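You operate a simulated robot arm through the tools that you are given. There is no shell and no other tool. Be economical: measure what you need, move in short steps, check, and stop when the job is done.

The job below is to be done with a simulated two-armed robot. You get a single attempt, and the scene is never put back.

JOB
Take the blue napkin from the table and hang it over the rack bar.
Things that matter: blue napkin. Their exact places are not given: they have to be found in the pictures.

It is judged by the outcome, as a careful person would: the job done as asked, and still so three seconds after it is handed in. It fails if anything else is knocked over, pushed out of place, dropped, spilled or broken. Flat cloth is picked up by pressing the open fingertips on it (5 to 10 N) and closing them slowly along it; thin cloth reads only 2 to 8 mm in the jaws.

ROBOT AND FRAMES
Two 7-joint arms with two-finger parallel grippers on one trunk, on a base that drives. Base frame: it is fixed to the floor where the robot stands at the start and does not move with it; the origin is under the middle of the robot, x ahead of it, y to its left, z up; the surface under the hand at the start is at about z = 0.86. Lengths are in m, angles in degrees, forces in N, time in s.
The left shoulder is at the start at [0.02, 0.138, 1.225], the right one opposite. With the tool pointing down near the work surface each hand reaches from about 0.1 to 0.5 m from the robot's upright axis, wherever it stands, measured 20 degrees to its own side. Payload 1.57 kg a hand.
The tool frame of a hand sits at the grasp point between the pads (the TCP): z along the fingers, y along the line on which they close. The tips reach 0.03 m beyond it. The gripper opens to 0.08 m. The fingers are 0.017 m wide and 0.012 m thick; the gripper's body (0.04 by 0.082 m) begins 0.08 m behind the TCP.
Orientation is told as [roll, pitch, yaw] about the base's x, y, z axes, in that order, counted from this pose: with the fingers straight down and closing along the base's y, the tool's x points along the base's -x, its y along +y and its z along -z.

CONTROLS
- The arms move only by the tool step_arm. It takes "left_increments", "right_increments" or both (then of equal length, played together; a hand with none holds still); each is a list that holds one entry, the list of rows, each a list of 7 numbers: the shift along the tool's x, y, z in m, then the turn, a rotation vector about the tool's x, y, z in degrees, then the opening, from 0 (shut) to 1 (fully open). In form: [[[dx, dy, dz, rx, ry, rz, fingers], ...]]. A call has 1 to 12 rows; each row is the pose to reach, as a shift and turn from the pose commanded when the call began, along the tool's axes at that moment. A row lasts 0.2 s, in which the tool goes at most 0.05 m and 8.6 degrees; a call with a longer step from one row to the next is refused whole, and so is a gripper value outside its range. A pose out of reach is approached as far as the arm can. The call stops where the force on the tool passes 40 N (or 10 N more than at its start, if that is more) or the arm is blocked; 0.2 s more then pass. Each finger travels about 0.045 m/s and halts on what it meets, pressing with about 43 N; the grip force reading is that of the motor and also rises with nothing between the fingers. The clock runs only during rows and for 0.2 s after the last one: add rows that repeat a pose to give the fingers time. It gives the time, the measured TCP pose, the force on the tool (base axes), the opening and the grip force at its end, in the units of the frame above (readings bear some noise), with the torque about the TCP (base axes, N m) and any sound that the robot's microphone picked up, and new pictures: "views" is both (left out), scene, wrist or none (wrist: the cameras of the hands that moved).
- Cameras (640 x 400 px; columns grow to the right, rows downward): "scene" is now at [0.1915, -0.0224, 1.1307]; the picture's right is [-0.24, -0.97, 0.00], its down [-0.35, 0.09, -0.93] and it looks along [0.91, -0.22, -0.36] (base axes); focal length 214 px, centre (320, 200). "left" rides on the left gripper at [0.072, 0.007, -0.122] in its tool frame; the picture's right is [-0.09, 1.00, 0.00], its down [-0.84, -0.08, -0.54] and it looks along [-0.54, -0.05, 0.84] (tool axes); focal length 238 px, centre (320, 200). "right" rides on the right gripper at [0.072, -0.007, -0.122] in its tool frame; the picture's right is [0.09, 1.00, 0.00], its down [-0.84, 0.08, -0.54] and it looks along [-0.54, 0.05, 0.84] (tool axes); focal length 238 px, centre (320, 200).
- move_column(by): slides the trunk up (or, below 0, down) by that many m; the arms and the scene camera ride with it, the base frame stays. It gives what a move gives, with no picture.
- steer(legs): drives the robot by 1 to 6 legs, each [ahead, left, turn to the left] in m, m and degrees, along the robot's own axes; the way and the turn of a leg run together, so that a leg with both is an arc; at most 1.5 m and 180 degrees a leg. The arms and the cameras ride along, it lands a little off, and it stops where it bumps. It gives what a move gives, and a new picture of the scene camera.
- head_to(pan, tilt): turns the head with the scene camera to pan (to the left, within 60 degrees either way) and tilt (down, from -29 to 69), counted from straight ahead of the robot. It gives what a move gives, and a new picture of the scene camera.
- measure_at(camera, pixels): there is no depth. For up to 12 entries [column, row, z] of the newest picture of that camera ("zoom" is the newest enlarged one), the place [x, y] in the base frame at which the ray of that pixel passes the height z, good to about 0.002 m. No time passes.
- enlarge(camera, box): a new picture of the part [left, top, right, bottom] of that camera's present view, enlarged. No time passes.
- hand_in(): hands the job in; it is judged then, once.

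Keep the steps short. Do not move on a guess: measure, check each grasp and each placing, and mend mistakes. In all there are 80 turns and 260 pictures (those below and enlarged ones count). Leave the grippers open and the arms clear of the work at the hand-in unless told otherwise, and finish with a single line.

The tools are called after "Emit:" as a command line: name --argument value ..., lists and objects as JSON in quotes. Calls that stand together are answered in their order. step_arm: Moves the arms, as the interface text tells. Its arguments: {"type":"object","properties":{"left_increments":{"type":"array"},"right_increments":{"type":"array"},"views":{"type":"string","enum":["both","scene","wrist","none"]}},"required":[]} The other tools are called the same way: move_column (by) slides the trunk up or down; steer (legs) drives the base; head_to (pan, tilt) turns the head that bears the scene camera; measure_at (camera, pixels) gives the place at which the rays of pixels pass given heights; enlarge (camera, box) takes an enlarged picture of a part of a camera's view; hand_in () hands the job in.

At the start:

```text
time_s: 0.0
left_position: [0.2892, 0.0524, 1.0714]
left_ee_rot: [0.0, -0.1, 0.0]
left_force: [-0.7, 0.1, -0.3]
left_torque: [0.0, 0.02, 0.01]
left_grip_width: 0.0802
left_gripper_force: 0.1
right_position: [0.2386, -0.1728, 0.9983]
right_ee_rot: [0.0, 0.0, 0.0]
right_force: [0.3, 0.4, -0.3]
right_torque: [0.0, 0.01, 0.02]
right_grip_width: 0.0798
right_gripper_force: 0.1
trunk travel left (down, up): [-0.6, 0.64]
robot x, y, heading: [-0.0021, 0.0027, 0.1]
head pan, tilt: [-13.7, 21.1]
```

scene: 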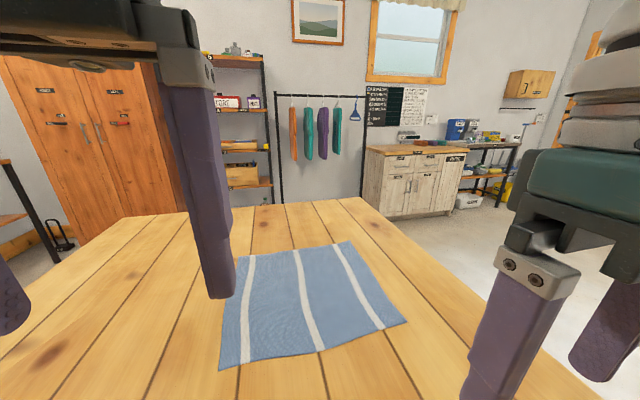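
right: 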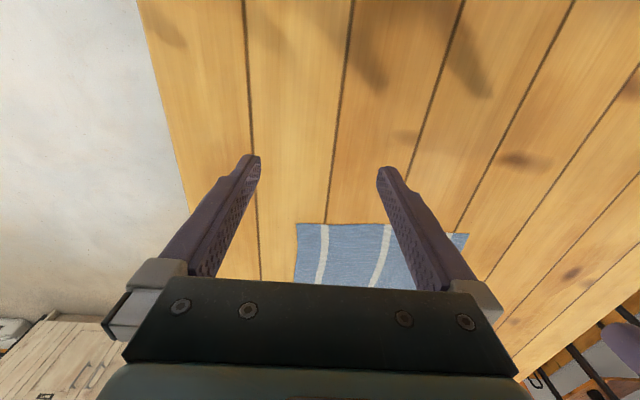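
left: 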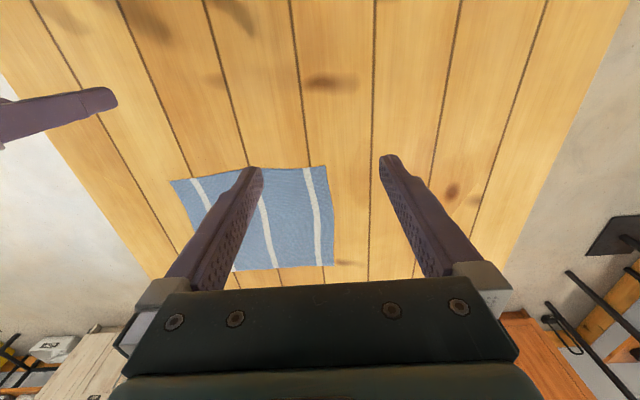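

The napkin lies on the table in front, and a rack with a bar stands at (320,95). I'll measure the napkin corners and take a closer look at the rack.

Emit:
measure_at --camera "scene" --pixels '[[229, 258, 0.86], [353, 241, 0.86], [406, 321, 0.86], [219, 370, 0.86], [120, 218, 0.86], [362, 197, 0.86], [281, 203, 0.0], [361, 197, 0.0]]'

Emit:
enlarge --camera "scene" --box '[240, 60, 400, 220]'

Emit:
head_to --pan 50 --tilt 15

Emit:
head_to --pan -60 --tilt 15

```text
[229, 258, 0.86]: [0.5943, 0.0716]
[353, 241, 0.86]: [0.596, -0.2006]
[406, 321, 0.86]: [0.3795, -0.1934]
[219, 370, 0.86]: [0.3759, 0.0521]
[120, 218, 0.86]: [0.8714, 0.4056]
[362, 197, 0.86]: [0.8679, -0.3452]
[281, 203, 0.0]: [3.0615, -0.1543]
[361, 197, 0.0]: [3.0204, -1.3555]
```

```text
2.50 times, centred on (320, 140) of scene
```

zoom: 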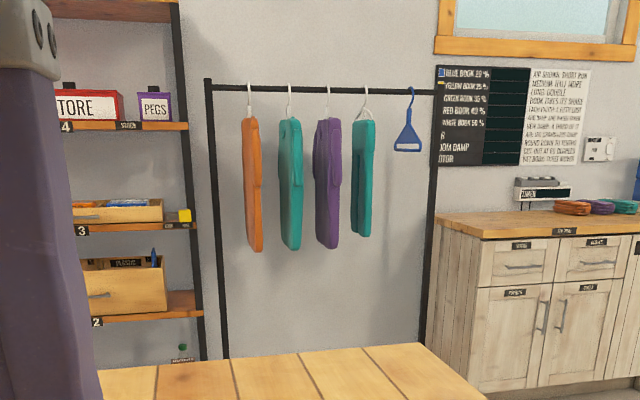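

```text
time_s: 1.3
left_position: [0.2902, 0.053, 1.0711]
left_ee_rot: [0.0, 0.0, 0.0]
left_force: [0.4, -1.0, 0.2]
left_torque: [0.02, -0.01, 0.04]
left_grip_width: 0.0799
left_gripper_force: 0.0
right_position: [0.2387, -0.1736, 0.9975]
right_ee_rot: [0.0, -0.1, 0.0]
right_force: [0.9, 0.0, 0.9]
right_torque: [0.01, -0.03, -0.02]
right_grip_width: 0.0802
right_gripper_force: 0.1
trunk travel left (down, up): [-0.6, 0.64]
robot x, y, heading: [0.0006, 0.0018, 0.0]
head pan, tilt: [50.0, 15.0]
```

scene: 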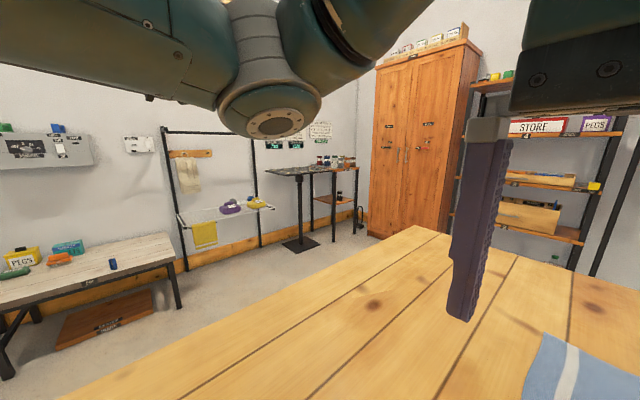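

```text
time_s: 3.2
left_position: [0.2913, 0.0536, 1.0711]
left_ee_rot: [-0.1, 0.0, -0.1]
left_force: [0.0, -0.4, -0.2]
left_torque: [0.0, 0.0, 0.02]
left_grip_width: 0.0799
left_gripper_force: 0.2
right_position: [0.2394, -0.1736, 0.9979]
right_ee_rot: [0.0, 0.0, 0.0]
right_force: [-0.3, -0.6, 0.3]
right_torque: [-0.01, 0.02, 0.01]
right_grip_width: 0.08
right_gripper_force: 0.0
trunk travel left (down, up): [-0.6, 0.64]
robot x, y, heading: [0.0033, -0.0005, 0.0]
head pan, tilt: [-60.0, 15.0]
```

scene: 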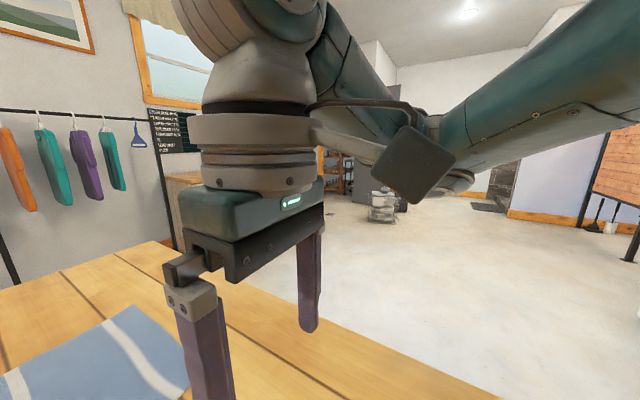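

Two rack-like objects: the garment rack ahead and a frame on the left. I'll look more closely at the left one.

Emit:
head_to --pan 60 --tilt 15

Emit:
enlarge --camera "scene" --box '[200, 100, 440, 300]'

Emit:
head_to --pan 60 --tilt 60

Emit:
head_to --pan -60 --tilt 60

```text
time_s: 5.2
left_position: [0.2909, 0.052, 1.0705]
left_ee_rot: [0.1, 0.0, 0.0]
left_force: [-0.9, 0.3, 0.7]
left_torque: [0.0, 0.0, 0.02]
left_grip_width: 0.08
left_gripper_force: 0.0
right_position: [0.2391, -0.1728, 0.9991]
right_ee_rot: [0.0, 0.1, 0.1]
right_force: [0.3, -0.3, -0.2]
right_torque: [-0.02, 0.03, 0.0]
right_grip_width: 0.0799
right_gripper_force: 0.0
trunk travel left (down, up): [-0.6, 0.64]
robot x, y, heading: [-0.0038, 0.0003, -0.1]
head pan, tilt: [60.0, 15.0]
```

scene: 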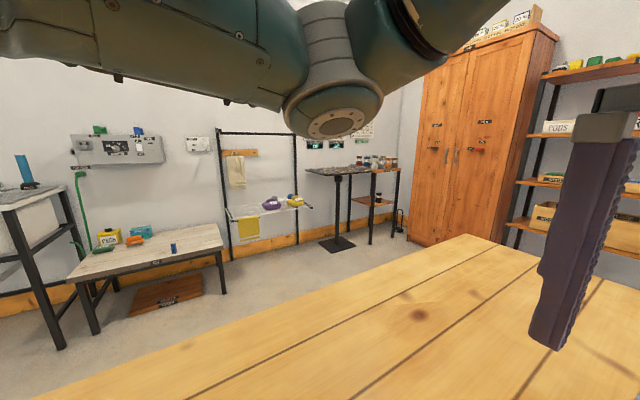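

```text
2.00 times, centred on (320, 200) of scene
```

zoom: 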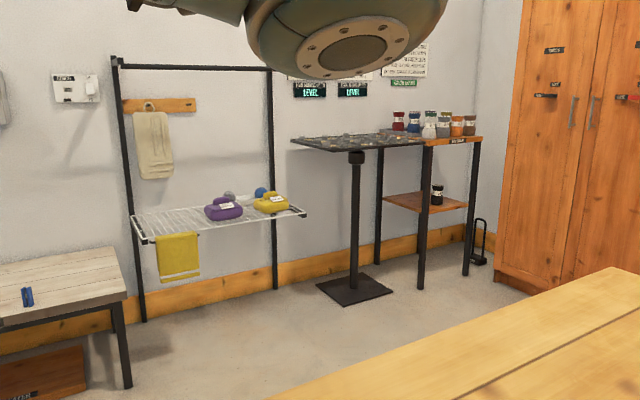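

```text
time_s: 6.3
left_position: [0.2901, 0.0527, 1.0709]
left_ee_rot: [0.0, 0.0, 0.0]
left_force: [-0.1, 0.6, 1.2]
left_torque: [-0.01, 0.03, -0.02]
left_grip_width: 0.08
left_gripper_force: 0.1
right_position: [0.2382, -0.1733, 0.998]
right_ee_rot: [0.1, -0.1, 0.1]
right_force: [0.4, -0.5, -0.2]
right_torque: [0.0, 0.01, 0.02]
right_grip_width: 0.0801
right_gripper_force: 0.1
trunk travel left (down, up): [-0.6, 0.64]
robot x, y, heading: [0.0016, 0.0039, 0.2]
head pan, tilt: [60.0, 60.0]
```

scene: 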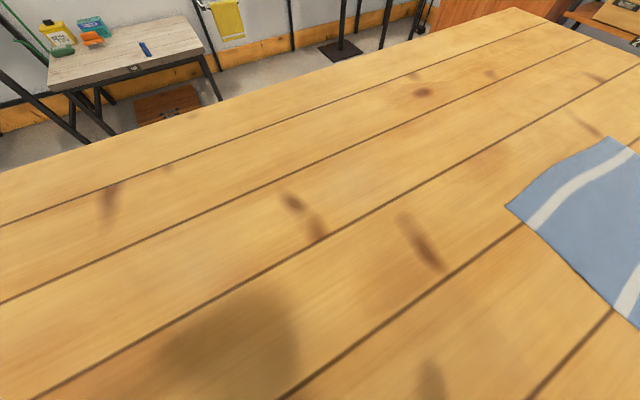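

```text
time_s: 8.3
left_position: [0.2901, 0.0522, 1.0714]
left_ee_rot: [0.0, 0.0, 0.0]
left_force: [0.3, 0.6, -0.8]
left_torque: [0.02, 0.02, 0.0]
left_grip_width: 0.08
left_gripper_force: 0.1
right_position: [0.2386, -0.1735, 0.9981]
right_ee_rot: [0.0, -0.1, -0.1]
right_force: [-0.6, -0.1, -0.3]
right_torque: [-0.03, 0.04, -0.01]
right_grip_width: 0.0797
right_gripper_force: 0.1
trunk travel left (down, up): [-0.6, 0.64]
robot x, y, heading: [0.0031, -0.0021, 0.1]
head pan, tilt: [-60.0, 60.0]
```

scene: 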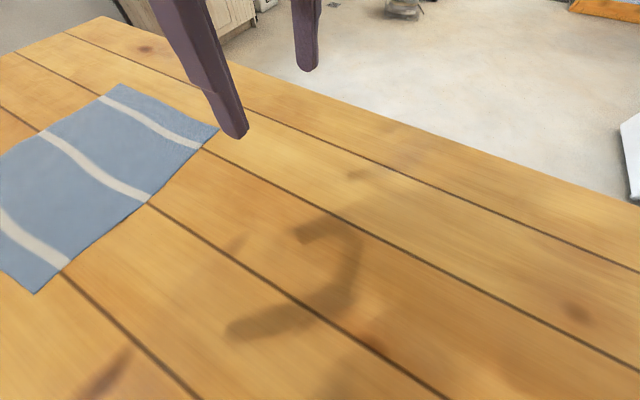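

I'll measure the table extents around the robot.

Emit:
measure_at --camera "scene" --pixels '[[640, 207, 0.86], [232, 70, 0.86], [66, 30, 0.86], [450, 395, 0.86], [36, 293, 0.86], [218, 130, 0.86]]'

Emit:
head_to --pan 0 --tilt 68

```text
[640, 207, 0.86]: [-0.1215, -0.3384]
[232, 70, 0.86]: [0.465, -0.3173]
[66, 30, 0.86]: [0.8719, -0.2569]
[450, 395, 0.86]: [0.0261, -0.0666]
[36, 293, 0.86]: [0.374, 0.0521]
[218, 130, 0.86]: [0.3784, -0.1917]
```

```text
time_s: 9.6
left_position: [0.2908, 0.0528, 1.0709]
left_ee_rot: [0.0, 0.0, 0.1]
left_force: [-0.2, -0.1, -0.2]
left_torque: [0.0, 0.01, -0.04]
left_grip_width: 0.0803
left_gripper_force: 0.1
right_position: [0.2388, -0.1729, 0.9978]
right_ee_rot: [0.0, 0.0, -0.1]
right_force: [0.3, -1.2, -0.4]
right_torque: [-0.02, -0.03, 0.0]
right_grip_width: 0.08
right_gripper_force: 0.1
trunk travel left (down, up): [-0.6, 0.64]
robot x, y, heading: [0.0, 0.001, -0.0]
head pan, tilt: [0.0, 68.0]
```

scene: 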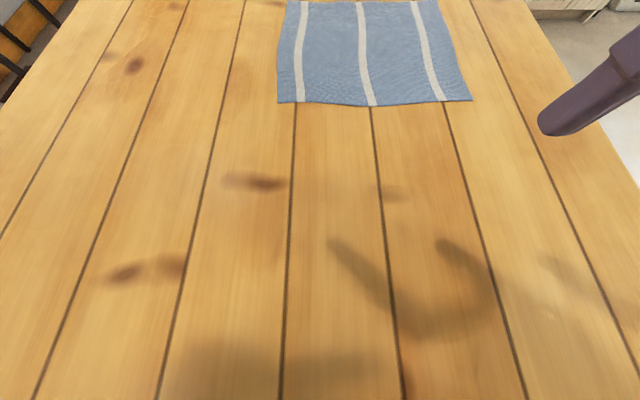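

I'll cross-check the table height using the left and right wrist cameras on the near napkin edge.

Emit:
measure_at --camera "left" --pixels '[[172, 180, 0.86], [326, 166, 0.86], [334, 265, 0.86], [172, 180, 0.84], [326, 166, 0.84]]'

Emit:
measure_at --camera "right" --pixels '[[297, 224, 0.86], [467, 234, 0.86], [297, 224, 0.84]]'

Emit:
measure_at --camera "scene" --pixels '[[277, 103, 0.86], [472, 101, 0.86], [277, 103, 0.84], [472, 101, 0.84]]'

```text
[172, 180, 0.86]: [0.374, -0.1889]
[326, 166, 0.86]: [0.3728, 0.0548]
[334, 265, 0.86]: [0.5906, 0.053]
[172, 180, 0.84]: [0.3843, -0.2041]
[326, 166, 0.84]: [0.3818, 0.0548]
```

```text
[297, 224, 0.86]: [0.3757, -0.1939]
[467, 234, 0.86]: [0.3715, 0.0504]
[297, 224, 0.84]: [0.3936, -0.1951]
```

```text
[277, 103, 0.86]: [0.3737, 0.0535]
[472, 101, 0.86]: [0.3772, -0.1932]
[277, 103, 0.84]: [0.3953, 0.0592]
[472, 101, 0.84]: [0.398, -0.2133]
```

Table height 0.86 is confirmed: the near edge lies at x≈0.375, y −0.192…0.053. I'll bring both hands to hover above the near edge, half open.

Emit:
step_arm --left_increments '[[[-0.021, -0.009, 0.032, 0, 0, 0, 0.9], [-0.042, -0.018, 0.064, 0, 0, 0, 0.8], [-0.063, -0.027, 0.097, 0, 0, 0, 0.7], [-0.084, -0.036, 0.129, 0, 0, 0, 0.6], [-0.1045, -0.0455, 0.156, 0, 0, 0, 0.55], [-0.1045, -0.0455, 0.156, 0, 0, 0, 0.55]]]' --right_increments '[[[-0.031, 0.006, 0.017, 0, 0, 0, 0.9], [-0.062, 0.012, 0.034, 0, 0, 0, 0.8], [-0.094, 0.018, 0.05, 0, 0, 0, 0.7], [-0.125, 0.024, 0.067, 0, 0, 0, 0.6], [-0.156, 0.028, 0.083, 0, 0, 0, 0.55], [-0.156, 0.028, 0.083, 0, 0, 0, 0.55]]]'

```text
time_s: 11.0
left_position: [0.3943, 0.0063, 0.9152]
left_ee_rot: [0.0, 0.0, -0.1]
left_force: [-0.4, 0.2, -0.3]
left_torque: [0.01, 0.02, -0.01]
left_grip_width: 0.0442
left_gripper_force: 0.1
right_position: [0.3939, -0.1443, 0.9157]
right_ee_rot: [0.1, -0.2, 0.1]
right_force: [0.5, -0.3, -0.5]
right_torque: [-0.03, 0.01, 0.0]
right_grip_width: 0.0437
right_gripper_force: 0.1
trunk travel left (down, up): [-0.6, 0.64]
robot x, y, heading: [-0.0018, -0.0019, 0.0]
head pan, tilt: [0.0, 68.0]
```

scene: 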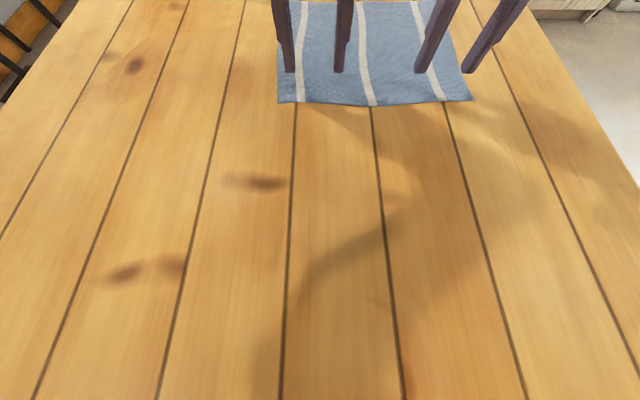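
right: 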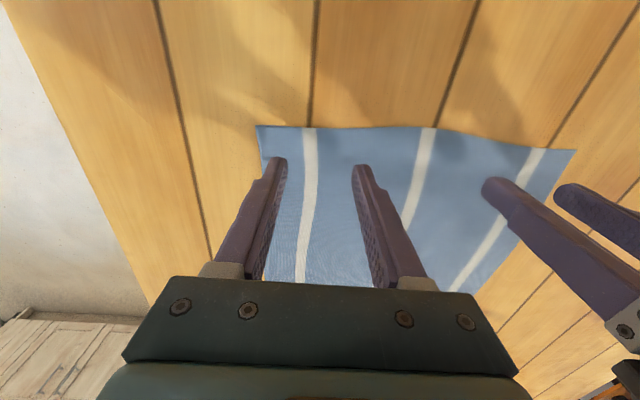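
left: 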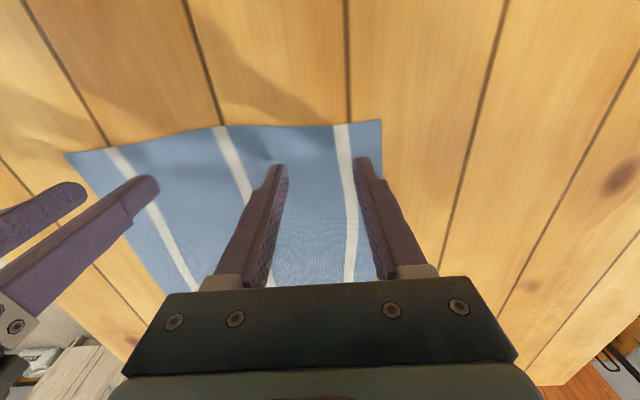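

Both hands are over the near edge with tips at ~0.885. I'll lower slowly towards contact.

Emit:
step_arm --left_increments '[[[0, 0, 0.012, 0, 0, 0, 0.55], [0, 0, 0.019, 0, 0, 0, 0.55], [0, 0, 0.022, 0, 0, 0, 0.55], [0, 0, 0.024, 0, 0, 0, 0.55]]]' --right_increments '[[[0, 0, 0.012, 0, 0, 0, 0.55], [0, 0, 0.019, 0, 0, 0, 0.55], [0, 0, 0.022, 0, 0, 0, 0.55], [0, 0, 0.024, 0, 0, 0, 0.55]]]' --views "none"

```text
time_s: 12.0
left_position: [0.3952, 0.0066, 0.8911]
left_ee_rot: [0.0, 0.0, 0.0]
left_force: [-1.1, 0.4, 0.2]
left_torque: [-0.03, -0.01, -0.02]
left_grip_width: 0.0439
left_gripper_force: 0.0
right_position: [0.3955, -0.1457, 0.8905]
right_ee_rot: [0.0, 0.0, 0.1]
right_force: [-1.1, -0.6, 4.2]
right_torque: [-0.03, 0.02, -0.01]
right_grip_width: 0.044
right_gripper_force: 0.1
trunk travel left (down, up): [-0.6, 0.64]
robot x, y, heading: [0.0014, -0.0012, 0.2]
head pan, tilt: [0.0, 68.0]
```

The right hand has just touched (4 N), the left not quite. A few more millimetres.

Emit:
step_arm --left_increments '[[[0, 0, 0.001, 0, 0, 0, 0.55], [0, 0, 0.002, 0, 0, 0, 0.55], [0, 0, 0.002, 0, 0, 0, 0.55]]]' --right_increments '[[[0, 0, 0.0005, 0, 0, 0, 0.55], [0, 0, 0.0008, 0, 0, 0, 0.55], [0, 0, 0.0008, 0, 0, 0, 0.55]]]' --views "none"

```text
time_s: 12.8
left_position: [0.3953, 0.0049, 0.8899]
left_ee_rot: [-0.1, -0.1, -0.1]
left_force: [-7.6, 0.9, 31.1]
left_torque: [0.52, 0.28, 0.14]
left_grip_width: 0.0439
left_gripper_force: 0.3
right_position: [0.3968, -0.1458, 0.8919]
right_ee_rot: [0.0, 0.0, 0.0]
right_force: [-2.4, 0.6, 8.3]
right_torque: [-0.04, 0.04, -0.01]
right_grip_width: 0.044
right_gripper_force: 0.0
trunk travel left (down, up): [-0.6, 0.64]
robot x, y, heading: [0.0038, 0.0017, -0.2]
head pan, tilt: [0.0, 68.0]
```

The left is too hard (31 N), the right is good (8 N). I'll ease the left up.

Emit:
step_arm --left_increments '[[[0, 0, -0.0013, 0, 0, 0, 0.55], [0, 0, -0.0013, 0, 0, 0, 0.55]]]' --right_increments '[[[0, 0, 0, 0, 0, 0, 0.55], [0, 0, 0, 0, 0, 0, 0.55]]]' --views "none"

```text
time_s: 13.4
left_position: [0.3962, 0.0066, 0.8914]
left_ee_rot: [-0.1, 0.0, 0.0]
left_force: [-4.7, -0.4, 25.0]
left_torque: [0.41, 0.21, 0.11]
left_grip_width: 0.0442
left_gripper_force: 0.1
right_position: [0.3974, -0.1452, 0.8908]
right_ee_rot: [0.0, -0.1, 0.0]
right_force: [-2.8, 0.5, 11.6]
right_torque: [-0.03, 0.13, -0.02]
right_grip_width: 0.0438
right_gripper_force: 0.0
trunk travel left (down, up): [-0.6, 0.64]
robot x, y, heading: [-0.0004, 0.0007, 0.0]
head pan, tilt: [0.0, 68.0]
```

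Emit:
step_arm --left_increments '[[[0, 0, -0.002, 0, 0, 0, 0.55], [0, 0, -0.003, 0, 0, 0, 0.55], [0, 0, -0.003, 0, 0, 0, 0.55]]]' --right_increments '[[[0, 0, -0.0002, 0, 0, 0, 0.55], [0, 0, -0.0003, 0, 0, 0, 0.55], [0, 0, -0.0003, 0, 0, 0, 0.55]]]' --views "none"

```text
time_s: 14.2
left_position: [0.3965, 0.0075, 0.8936]
left_ee_rot: [0.1, 0.0, 0.0]
left_force: [-0.3, 0.0, 0.8]
left_torque: [0.02, 0.02, 0.0]
left_grip_width: 0.044
left_gripper_force: 0.0
right_position: [0.3969, -0.1453, 0.8905]
right_ee_rot: [0.0, -0.2, 0.0]
right_force: [-1.7, 2.3, 17.1]
right_torque: [0.06, 0.09, -0.01]
right_grip_width: 0.0439
right_gripper_force: 0.1
trunk travel left (down, up): [-0.6, 0.64]
robot x, y, heading: [-0.0026, -0.0018, -0.1]
head pan, tilt: [0.0, 68.0]
```

Emit:
step_arm --left_increments '[[[0, 0, 0.001, 0, 0, 0, 0.55], [0, 0, 0.001, 0, 0, 0, 0.55], [0, 0, 0.001, 0, 0, 0, 0.55]]]' --right_increments '[[[0, 0, -0.0009, 0, 0, 0, 0.55], [0, 0, -0.0009, 0, 0, 0, 0.55], [0, 0, -0.0009, 0, 0, 0, 0.55]]]' --views "none"

```text
time_s: 15.0
left_position: [0.3959, 0.0069, 0.8925]
left_ee_rot: [0.0, 0.0, 0.0]
left_force: [-0.4, 0.7, -0.9]
left_torque: [0.02, -0.02, 0.0]
left_grip_width: 0.0441
left_gripper_force: 0.0
right_position: [0.3964, -0.1465, 0.892]
right_ee_rot: [0.0, 0.0, 0.0]
right_force: [0.2, 0.2, 3.3]
right_torque: [0.01, -0.04, -0.02]
right_grip_width: 0.044
right_gripper_force: 0.0
trunk travel left (down, up): [-0.6, 0.64]
robot x, y, heading: [-0.0004, 0.0015, 0.0]
head pan, tilt: [0.0, 68.0]
```

Emit:
step_arm --left_increments '[[[0, 0, 0.001, 0, 0, 0, 0.55], [0, 0, 0.001, 0, 0, 0, 0.55], [0, 0, 0.001, 0, 0, 0, 0.55]]]' --right_increments '[[[0, 0, 0.0003, 0, 0, 0, 0.55], [0, 0, 0.0003, 0, 0, 0, 0.55], [0, 0, 0.0003, 0, 0, 0, 0.55]]]' --views "none"

```text
time_s: 15.8
left_position: [0.3952, 0.0069, 0.8914]
left_ee_rot: [-0.1, 0.1, 0.0]
left_force: [0.4, 0.1, 0.2]
left_torque: [-0.03, -0.01, 0.02]
left_grip_width: 0.0439
left_gripper_force: 0.0
right_position: [0.3954, -0.1456, 0.8898]
right_ee_rot: [-0.1, 0.1, 0.0]
right_force: [0.0, -0.2, 1.0]
right_torque: [-0.02, 0.03, -0.01]
right_grip_width: 0.044
right_gripper_force: 0.1
trunk travel left (down, up): [-0.6, 0.64]
robot x, y, heading: [-0.0001, 0.0012, -0.1]
head pan, tilt: [0.0, 68.0]
```

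Emit:
step_arm --left_increments '[[[0, 0, 0.0009, 0, 0, 0, 0.55], [0, 0, 0.0009, 0, 0, 0, 0.55]]]' --right_increments '[[[0, 0, 0.0006, 0, 0, 0, 0.55], [0, 0, 0.0006, 0, 0, 0, 0.55]]]' --views "none"

```text
time_s: 16.4
left_position: [0.3954, 0.0078, 0.8917]
left_ee_rot: [0.0, 0.0, 0.0]
left_force: [-0.7, 0.0, 6.7]
left_torque: [0.09, 0.06, 0.01]
left_grip_width: 0.0437
left_gripper_force: 0.1
right_position: [0.3951, -0.1455, 0.8916]
right_ee_rot: [0.0, 0.0, 0.1]
right_force: [0.9, -0.5, 1.8]
right_torque: [-0.03, 0.04, 0.01]
right_grip_width: 0.0439
right_gripper_force: 0.0
trunk travel left (down, up): [-0.6, 0.64]
robot x, y, heading: [0.0029, -0.0024, 0.1]
head pan, tilt: [0.0, 68.0]
```

Left 6.7 N. I'll press the right 0.6 mm more and then close both slowly.

Emit:
step_arm --left_increments '[[[0, 0, 0, 0, 0, 0, 0.52], [0, 0, 0, 0, 0, 0, 0.46], [0, 0, 0, 0, 0, 0, 0.4], [0, 0, 0, 0, 0, 0, 0.34], [0, 0, 0, 0, 0, 0, 0.28], [0, 0, 0, 0, 0, 0, 0.22], [0, 0, 0, 0, 0, 0, 0.16], [0, 0, 0, 0, 0, 0, 0.1], [0, 0, 0, 0, 0, 0, 0.04], [0, 0, 0, 0, 0, 0, 0], [0, 0, 0, 0, 0, 0, 0]]]' --right_increments '[[[0, 0, 0.0007, 0, 0, 0, 0.55], [0, 0, 0.0007, 0, 0, 0, 0.46], [0, 0, 0.0007, 0, 0, 0, 0.4], [0, 0, 0.0007, 0, 0, 0, 0.34], [0, 0, 0.0007, 0, 0, 0, 0.28], [0, 0, 0.0007, 0, 0, 0, 0.22], [0, 0, 0.0007, 0, 0, 0, 0.16], [0, 0, 0.0007, 0, 0, 0, 0.1], [0, 0, 0.0007, 0, 0, 0, 0.04], [0, 0, 0.0007, 0, 0, 0, 0], [0, 0, 0.0007, 0, 0, 0, 0]]]'

```text
time_s: 18.8
left_position: [0.3967, 0.0061, 0.8912]
left_ee_rot: [0.1, -0.1, 0.0]
left_force: [0.1, -2.5, 5.2]
left_torque: [-0.04, 0.05, 0.05]
left_grip_width: 0.0018
left_gripper_force: 23.6
right_position: [0.3961, -0.1457, 0.8914]
right_ee_rot: [-0.1, -0.1, 0.1]
right_force: [0.0, 2.6, 10.5]
right_torque: [-0.01, 0.08, -0.02]
right_grip_width: 0.0069
right_gripper_force: 26.1
trunk travel left (down, up): [-0.6, 0.64]
robot x, y, heading: [0.0015, 0.0004, -0.0]
head pan, tilt: [0.0, 68.0]
```

scene: 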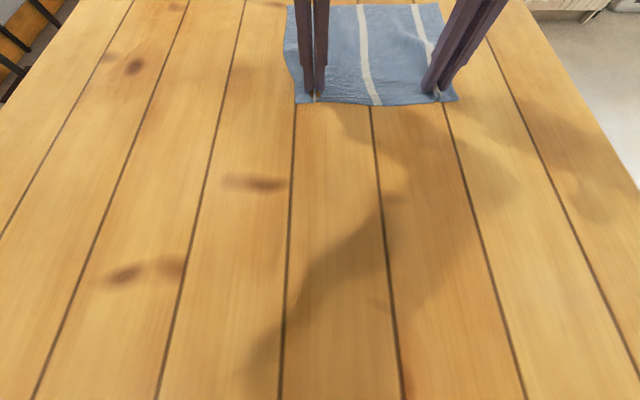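
right: 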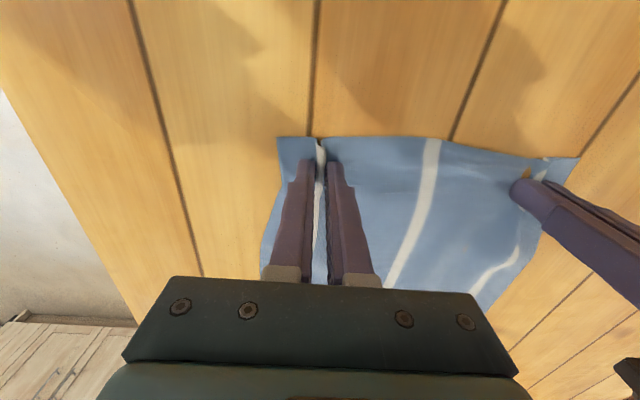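
left: 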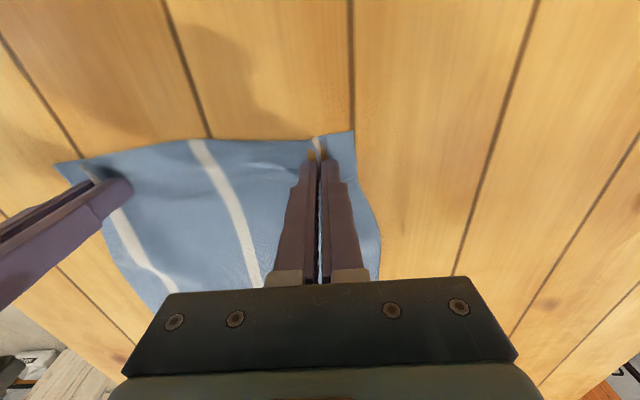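

Right reads 6.9 mm (good), left 1.8 mm (doubtful). I'll lift slowly and look.

Emit:
step_arm --left_increments '[[[0, 0, -0.01, 0, 0, 0, 0], [0, 0, -0.03, 0, 0, 0, 0], [0, 0, -0.05, 0, 0, 0, 0], [0, 0, -0.08, 0, 0, 0, 0]]]' --right_increments '[[[0, 0, -0.01, 0, 0, 0, 0], [0, 0, -0.03, 0, 0, 0, 0], [0, 0, -0.05, 0, 0, 0, 0], [0, 0, -0.08, 0, 0, 0, 0]]]'

```text
time_s: 19.8
left_position: [0.3955, 0.0094, 0.9706]
left_ee_rot: [0.0, 0.0, 0.1]
left_force: [0.3, -2.5, 0.3]
left_torque: [-0.06, -0.01, 0.03]
left_grip_width: 0.0015
left_gripper_force: 23.3
right_position: [0.3942, -0.144, 0.9695]
right_ee_rot: [0.0, -0.1, 0.0]
right_force: [-0.6, 1.8, -0.2]
right_torque: [0.05, 0.02, 0.0]
right_grip_width: 0.0064
right_gripper_force: 26.4
trunk travel left (down, up): [-0.6, 0.64]
robot x, y, heading: [-0.0011, 0.0038, -0.0]
head pan, tilt: [0.0, 68.0]
```

scene: 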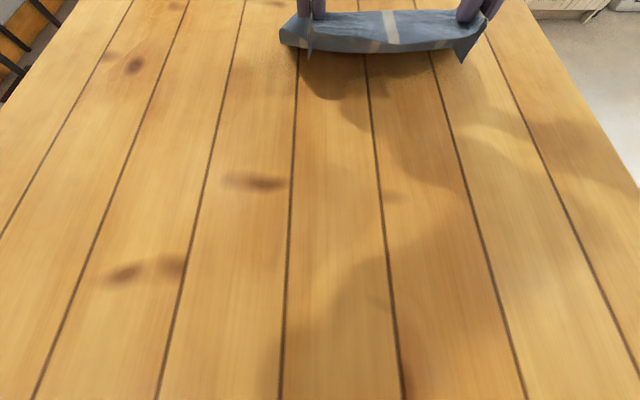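
right: 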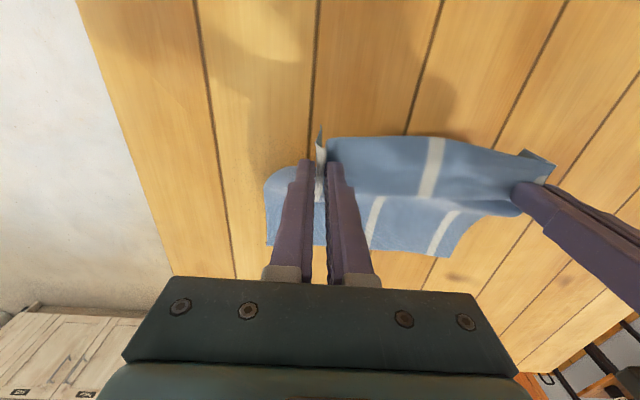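
left: 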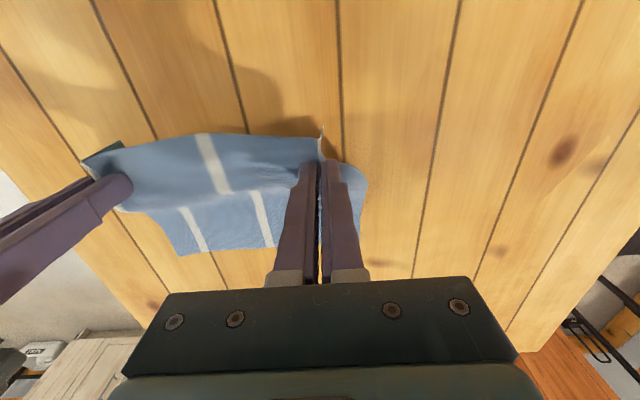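

Both hands hold the edge. I'll relax the tension slightly and lift by another 0.16 m.

Emit:
step_arm --left_increments '[[[0, -0.005, -0.04, 0, 0, 0, 0], [0, -0.005, -0.08, 0, 0, 0, 0], [0, -0.005, -0.12, 0, 0, 0, 0], [0, -0.005, -0.16, 0, 0, 0, 0], [0, -0.005, -0.16, 0, 0, 0, 0]]]' --right_increments '[[[0, 0.003, -0.04, 0, 0, 0, 0], [0, 0.003, -0.08, 0, 0, 0, 0], [0, 0.003, -0.12, 0, 0, 0, 0], [0, 0.003, -0.16, 0, 0, 0, 0], [0, 0.003, -0.16, 0, 0, 0, 0]]]' --views "none"

Emit:
head_to --pan 0 --tilt 15

```text
time_s: 21.0
left_position: [0.3945, 0.0036, 1.1212]
left_ee_rot: [0.1, 1.2, 0.2]
left_force: [-0.4, -0.1, 0.1]
left_torque: [-0.01, -0.01, 0.0]
left_grip_width: 0.0018
left_gripper_force: 23.9
right_position: [0.3935, -0.1436, 1.1266]
right_ee_rot: [-0.1, 0.6, -0.3]
right_force: [-0.9, 0.2, -0.5]
right_torque: [0.0, -0.01, 0.01]
right_grip_width: 0.0065
right_gripper_force: 26.5
trunk travel left (down, up): [-0.6, 0.64]
robot x, y, heading: [-0.0008, 0.0018, -0.0]
head pan, tilt: [0.0, 68.0]
```

```text
time_s: 22.3
left_position: [0.393, 0.0015, 1.1222]
left_ee_rot: [0.1, 1.0, 0.0]
left_force: [-0.6, -0.8, 0.0]
left_torque: [0.0, -0.01, 0.01]
left_grip_width: 0.0017
left_gripper_force: 22.7
right_position: [0.3925, -0.1428, 1.1257]
right_ee_rot: [-0.1, 0.4, 0.0]
right_force: [0.1, 0.5, 0.2]
right_torque: [0.02, -0.01, 0.01]
right_grip_width: 0.0065
right_gripper_force: 26.3
trunk travel left (down, up): [-0.6, 0.64]
robot x, y, heading: [-0.0008, -0.0009, -0.1]
head pan, tilt: [0.0, 15.0]
```

scene: 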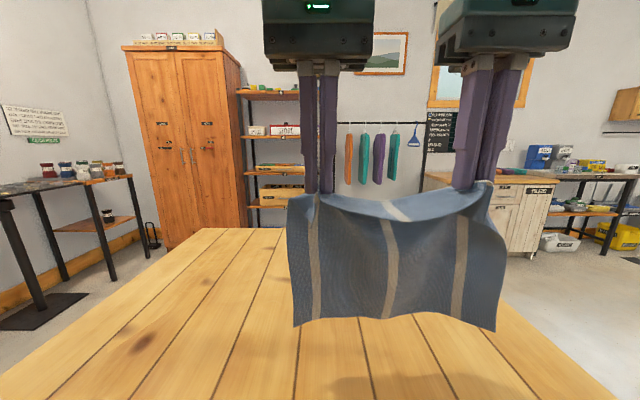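

A clean two-hand hold. I'll raise the trunk for clearance and turn in place to look around the room for the rack.

Emit:
move_column --by 0.2

Emit:
steer --legs '[[0, 0, 90]]'

```text
time_s: 24.4
left_position: [0.3925, 0.0012, 1.3216]
left_ee_rot: [0.0, 1.0, 0.0]
left_force: [-0.2, -0.8, 0.4]
left_torque: [-0.02, 0.02, 0.01]
left_grip_width: 0.0016
left_gripper_force: 23.4
right_position: [0.3937, -0.1427, 1.3253]
right_ee_rot: [-0.1, 0.3, 0.0]
right_force: [-0.4, 0.1, -0.4]
right_torque: [-0.03, 0.0, 0.01]
right_grip_width: 0.0066
right_gripper_force: 26.3
trunk travel left (down, up): [-0.8, 0.44]
robot x, y, heading: [-0.0001, -0.001, 0.0]
head pan, tilt: [0.0, 15.0]
```

```text
time_s: 28.7
left_position: [-0.0081, 0.3935, 1.3218]
left_ee_rot: [0.1, 1.0, 90.8]
left_force: [0.5, 0.3, 0.0]
left_torque: [0.0, 0.01, 0.0]
left_grip_width: 0.002
left_gripper_force: 23.6
right_position: [0.1362, 0.3955, 1.3264]
right_ee_rot: [-0.1, 0.5, 90.8]
right_force: [-0.5, -0.3, 1.0]
right_torque: [0.01, 0.01, -0.03]
right_grip_width: 0.0019
right_gripper_force: 24.0
trunk travel left (down, up): [-0.8, 0.44]
robot x, y, heading: [0.0022, -0.0004, 91.2]
head pan, tilt: [0.0, 15.0]
```

scene: 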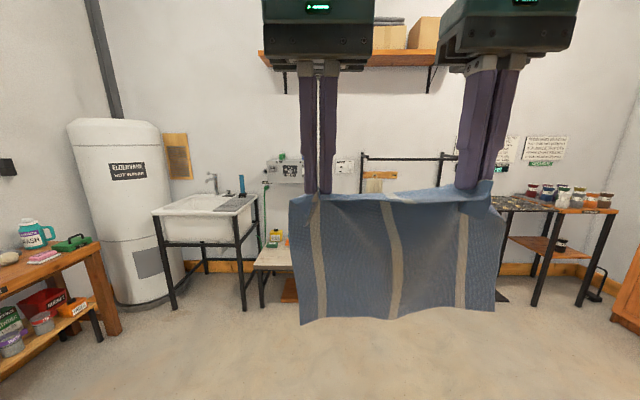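

The drying rack is ahead. The right hand's width dropped to 1.9 mm, so I'll check that grip and keep looking round.

Emit:
enlarge --camera "right" --box '[200, 100, 520, 300]'

Emit:
steer --legs '[[0, 0, 90]]'

Emit:
head_to --pan 60 --tilt 15

```text
2.00 times, centred on (360, 200) of right
```

zoom: 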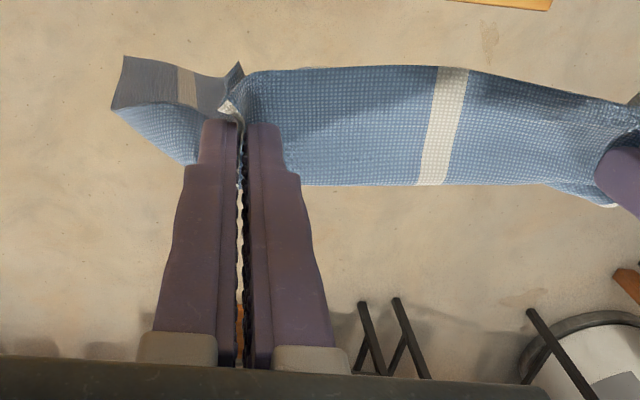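

```text
time_s: 33.0
left_position: [-0.3926, -0.0187, 1.3219]
left_ee_rot: [0.1, 1.0, -177.6]
left_force: [-0.1, 0.8, -0.6]
left_torque: [0.02, 0.0, -0.04]
left_grip_width: 0.0018
left_gripper_force: 23.7
right_position: [-0.3984, 0.1265, 1.3256]
right_ee_rot: [-0.1, 0.5, -177.6]
right_force: [0.1, -0.4, -0.4]
right_torque: [0.01, 0.0, -0.01]
right_grip_width: 0.0018
right_gripper_force: 23.5
trunk travel left (down, up): [-0.8, 0.44]
robot x, y, heading: [-0.002, 0.0007, -177.6]
head pan, tilt: [0.0, 15.0]
```

scene: 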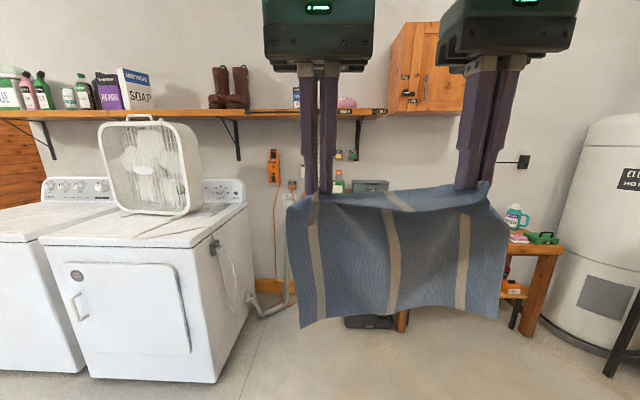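

```text
time_s: 34.3
left_position: [-0.3914, -0.0186, 1.3206]
left_ee_rot: [0.2, 1.1, -177.7]
left_force: [-0.4, 0.2, -0.7]
left_torque: [0.0, 0.02, -0.04]
left_grip_width: 0.0017
left_gripper_force: 22.6
right_position: [-0.3989, 0.1258, 1.3252]
right_ee_rot: [0.0, 0.5, -177.8]
right_force: [-0.6, 0.0, -0.2]
right_torque: [0.01, 0.03, -0.02]
right_grip_width: 0.0019
right_gripper_force: 23.5
trunk travel left (down, up): [-0.8, 0.44]
robot x, y, heading: [-0.003, 0.0009, -177.4]
head pan, tilt: [60.0, 15.0]
```

scene: 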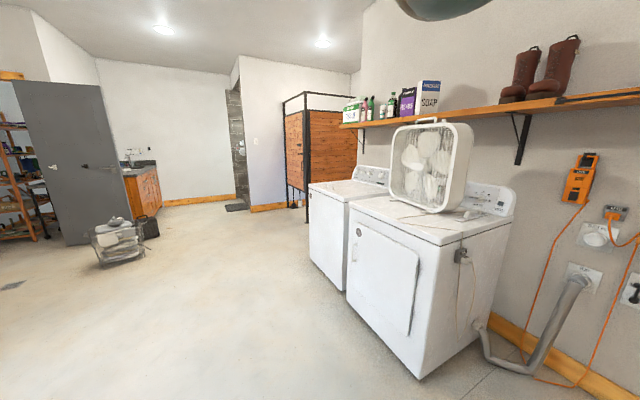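

No other rack on this side. I'll turn back to inspect the drying rack and the garment rack more closely.

Emit:
head_to --pan -20 --tilt 10

Emit:
steer --legs '[[0, 0, -87]]'

Emit:
enlarge --camera "scene" --box '[160, 80, 400, 300]'

```text
time_s: 35.8
left_position: [-0.3914, -0.0171, 1.3212]
left_ee_rot: [0.1, 1.1, -177.5]
left_force: [0.7, 0.5, -0.3]
left_torque: [-0.05, -0.04, -0.01]
left_grip_width: 0.0018
left_gripper_force: 23.7
right_position: [-0.3994, 0.1275, 1.3261]
right_ee_rot: [-0.1, 0.5, -177.7]
right_force: [-0.1, 1.0, 0.1]
right_torque: [0.02, 0.02, -0.03]
right_grip_width: 0.0018
right_gripper_force: 23.4
trunk travel left (down, up): [-0.8, 0.44]
robot x, y, heading: [0.0029, -0.0018, -177.2]
head pan, tilt: [-20.0, 10.0]
```

scene: 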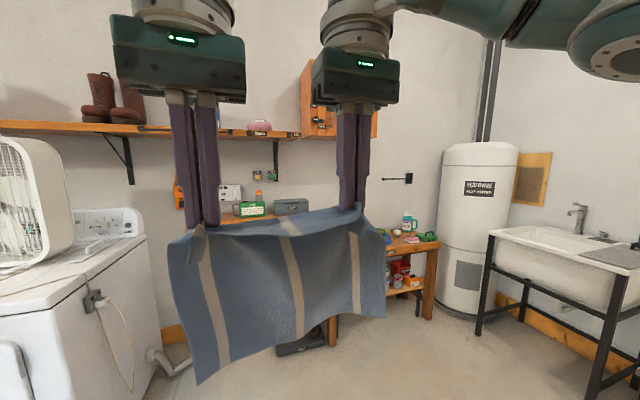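

```text
time_s: 39.9
left_position: [-0.0397, 0.3907, 1.3217]
left_ee_rot: [0.1, 1.2, 95.8]
left_force: [0.7, 0.0, 0.2]
left_torque: [-0.01, -0.03, 0.0]
left_grip_width: 0.002
left_gripper_force: 23.6
right_position: [0.104, 0.4051, 1.3244]
right_ee_rot: [0.0, 0.5, 95.6]
right_force: [-0.8, -0.5, 0.2]
right_torque: [-0.01, 0.03, 0.01]
right_grip_width: 0.0019
right_gripper_force: 23.2
trunk travel left (down, up): [-0.8, 0.44]
robot x, y, heading: [-0.0001, 0.0027, 95.9]
head pan, tilt: [-20.0, 10.0]
```

scene: 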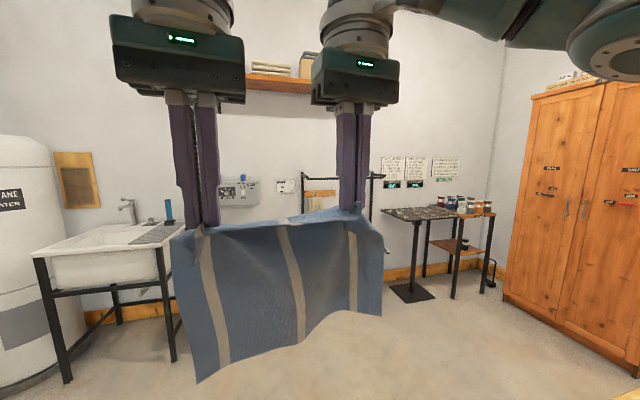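

```text
1.82 times, centred on (280, 190) of scene
```

zoom: 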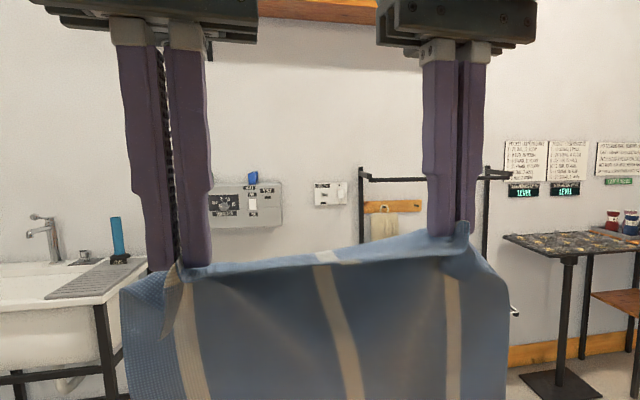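

The drying rack seems to have a stand-off top bar. Before driving I need to see the table edge around the base: look down.

Emit:
head_to --pan 0 --tilt 69

Emit:
head_to --pan 60 --tilt 55

Emit:
head_to --pan -60 --tilt 40

```text
time_s: 41.2
left_position: [-0.0415, 0.3911, 1.3205]
left_ee_rot: [0.3, 1.1, 95.8]
left_force: [0.3, 1.0, -0.3]
left_torque: [0.02, -0.02, 0.02]
left_grip_width: 0.0014
left_gripper_force: 23.2
right_position: [0.1038, 0.4063, 1.3261]
right_ee_rot: [-0.1, 0.5, 95.6]
right_force: [0.5, -0.7, -0.1]
right_torque: [0.0, 0.01, 0.01]
right_grip_width: 0.002
right_gripper_force: 23.1
trunk travel left (down, up): [-0.8, 0.44]
robot x, y, heading: [0.0027, 0.0044, 95.8]
head pan, tilt: [0.0, 68.8]
```

scene: 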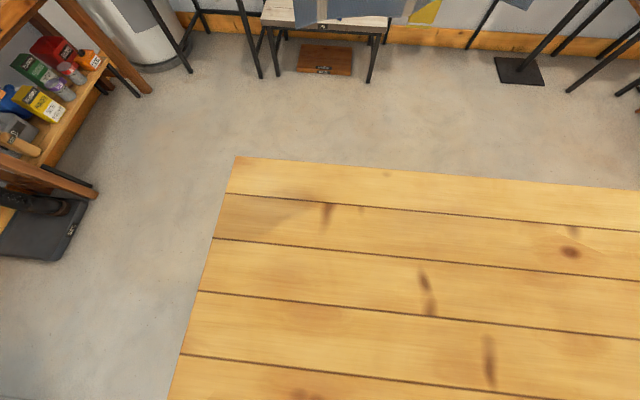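

```text
time_s: 42.5
left_position: [-0.0405, 0.3914, 1.3207]
left_ee_rot: [0.2, 1.1, 95.6]
left_force: [0.8, 0.5, -0.2]
left_torque: [-0.03, 0.0, 0.01]
left_grip_width: 0.0018
left_gripper_force: 23.8
right_position: [0.1034, 0.4054, 1.3261]
right_ee_rot: [0.0, 0.4, 95.5]
right_force: [-0.3, 0.4, 0.2]
right_torque: [-0.01, 0.03, 0.03]
right_grip_width: 0.002
right_gripper_force: 23.1
trunk travel left (down, up): [-0.8, 0.44]
robot x, y, heading: [0.0046, -0.0003, 95.8]
head pan, tilt: [60.0, 55.0]
```

scene: 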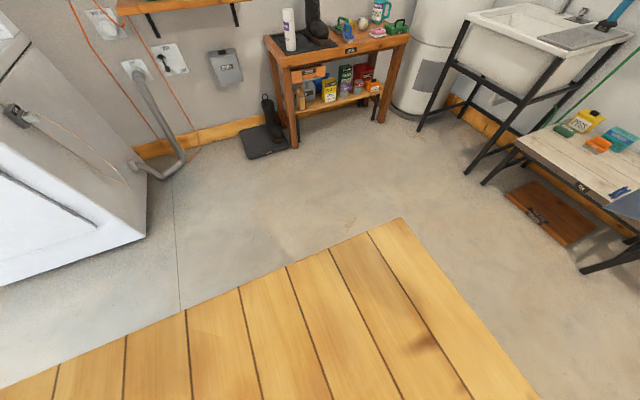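

```text
time_s: 44.5
left_position: [-0.0418, 0.3907, 1.32]
left_ee_rot: [0.2, 1.2, 95.7]
left_force: [0.3, -0.4, 0.3]
left_torque: [0.01, -0.01, 0.03]
left_grip_width: 0.0017
left_gripper_force: 23.9
right_position: [0.1038, 0.4054, 1.3259]
right_ee_rot: [0.1, 0.5, 95.7]
right_force: [0.1, 0.1, -0.5]
right_torque: [-0.01, 0.04, 0.02]
right_grip_width: 0.0019
right_gripper_force: 23.8
trunk travel left (down, up): [-0.8, 0.44]
robot x, y, heading: [-0.0009, -0.0011, 96.1]
head pan, tilt: [-60.0, 40.0]
```

scene: 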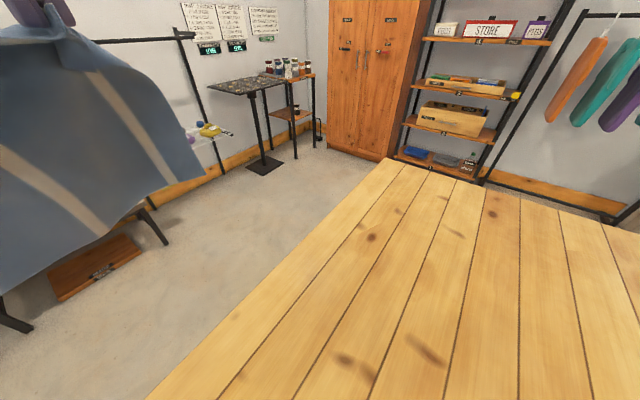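

I'll measure the feet of both racks on the floor.

Emit:
measure_at --camera "scene" --pixels '[[224, 174, 0.0], [482, 184, 0.0], [610, 220, 0.0], [155, 243, 0.0], [222, 161, 0.0], [270, 160, 0.0]]'

Emit:
enlarge --camera "scene" --box '[80, 10, 280, 210]'

Emit:
enlarge --camera "scene" --box '[440, 0, 640, 230]'

```text
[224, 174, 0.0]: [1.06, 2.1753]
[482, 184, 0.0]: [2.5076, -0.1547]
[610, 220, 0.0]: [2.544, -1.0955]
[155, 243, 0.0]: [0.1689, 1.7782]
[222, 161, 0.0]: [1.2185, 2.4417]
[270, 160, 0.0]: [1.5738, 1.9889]
```

```text
2.00 times, centred on (180, 110) of scene
```

zoom: 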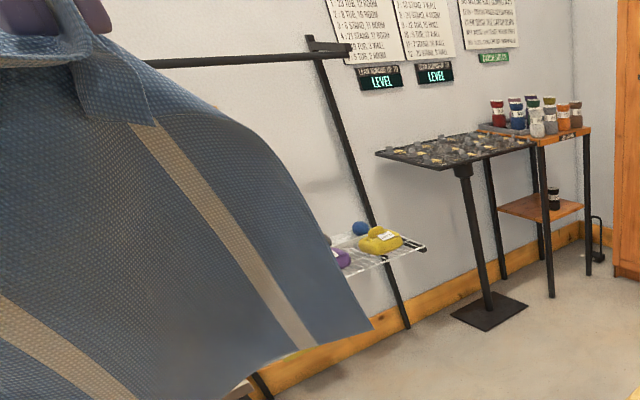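

```text
1.74 times, centred on (540, 115) of scene
```

zoom: 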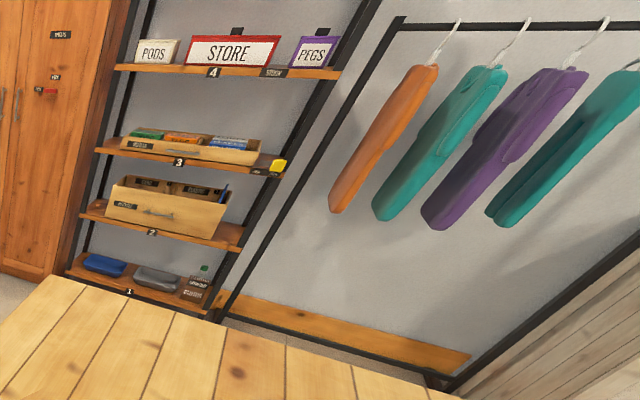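

The drying rack's bar is completely free and stands off on brackets, while the garment rack's rail is full of hangers; I choose the free bar. First I'll try a short drive ahead to see whether the base moves freely.

Emit:
head_to --pan -25 --tilt 15

Emit:
steer --legs '[[0.15, 0, -5.9]]'

```text
time_s: 45.5
left_position: [-0.0405, 0.3901, 1.3214]
left_ee_rot: [0.2, 1.0, 95.6]
left_force: [0.3, 0.8, 0.6]
left_torque: [0.02, 0.01, 0.06]
left_grip_width: 0.0019
left_gripper_force: 23.9
right_position: [0.1047, 0.4064, 1.3257]
right_ee_rot: [0.0, 0.4, 95.6]
right_force: [-1.2, -0.5, -0.5]
right_torque: [-0.01, 0.02, 0.0]
right_grip_width: 0.0021
right_gripper_force: 23.9
trunk travel left (down, up): [-0.8, 0.44]
robot x, y, heading: [-0.0011, 0.0019, 95.8]
head pan, tilt: [-25.0, 15.0]
```

scene: 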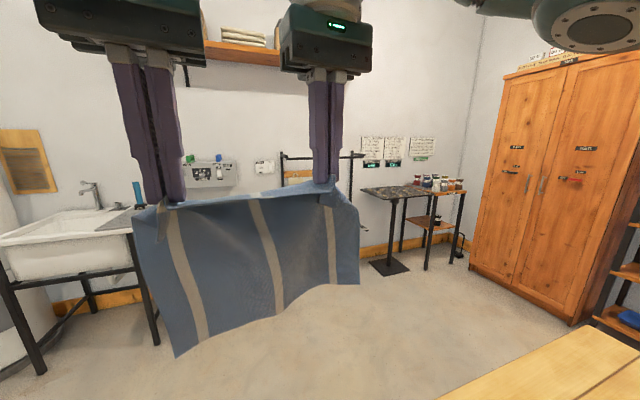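

```text
time_s: 46.9
left_position: [-0.0085, 0.5424, 1.3213]
left_ee_rot: [0.2, 1.2, 89.9]
left_force: [-0.2, -0.6, -0.1]
left_torque: [0.0, 0.0, 0.0]
left_grip_width: 0.0016
left_gripper_force: 23.8
right_position: [0.1369, 0.5417, 1.3253]
right_ee_rot: [0.0, 0.5, 89.8]
right_force: [0.9, -0.3, -0.2]
right_torque: [-0.01, 0.01, 0.02]
right_grip_width: 0.0019
right_gripper_force: 23.5
trunk travel left (down, up): [-0.8, 0.44]
robot x, y, heading: [-0.0058, 0.15, 90.0]
head pan, tilt: [-25.0, 15.0]
```

scene: 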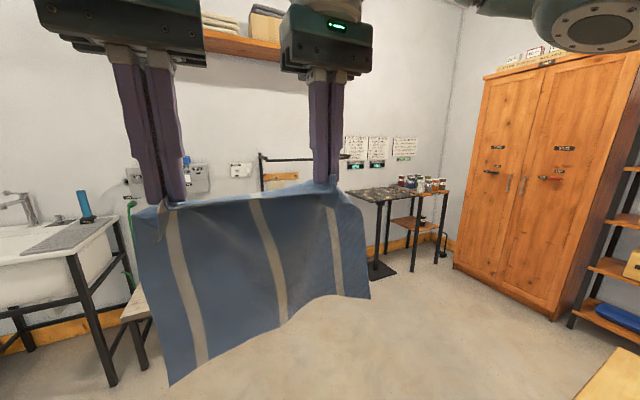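

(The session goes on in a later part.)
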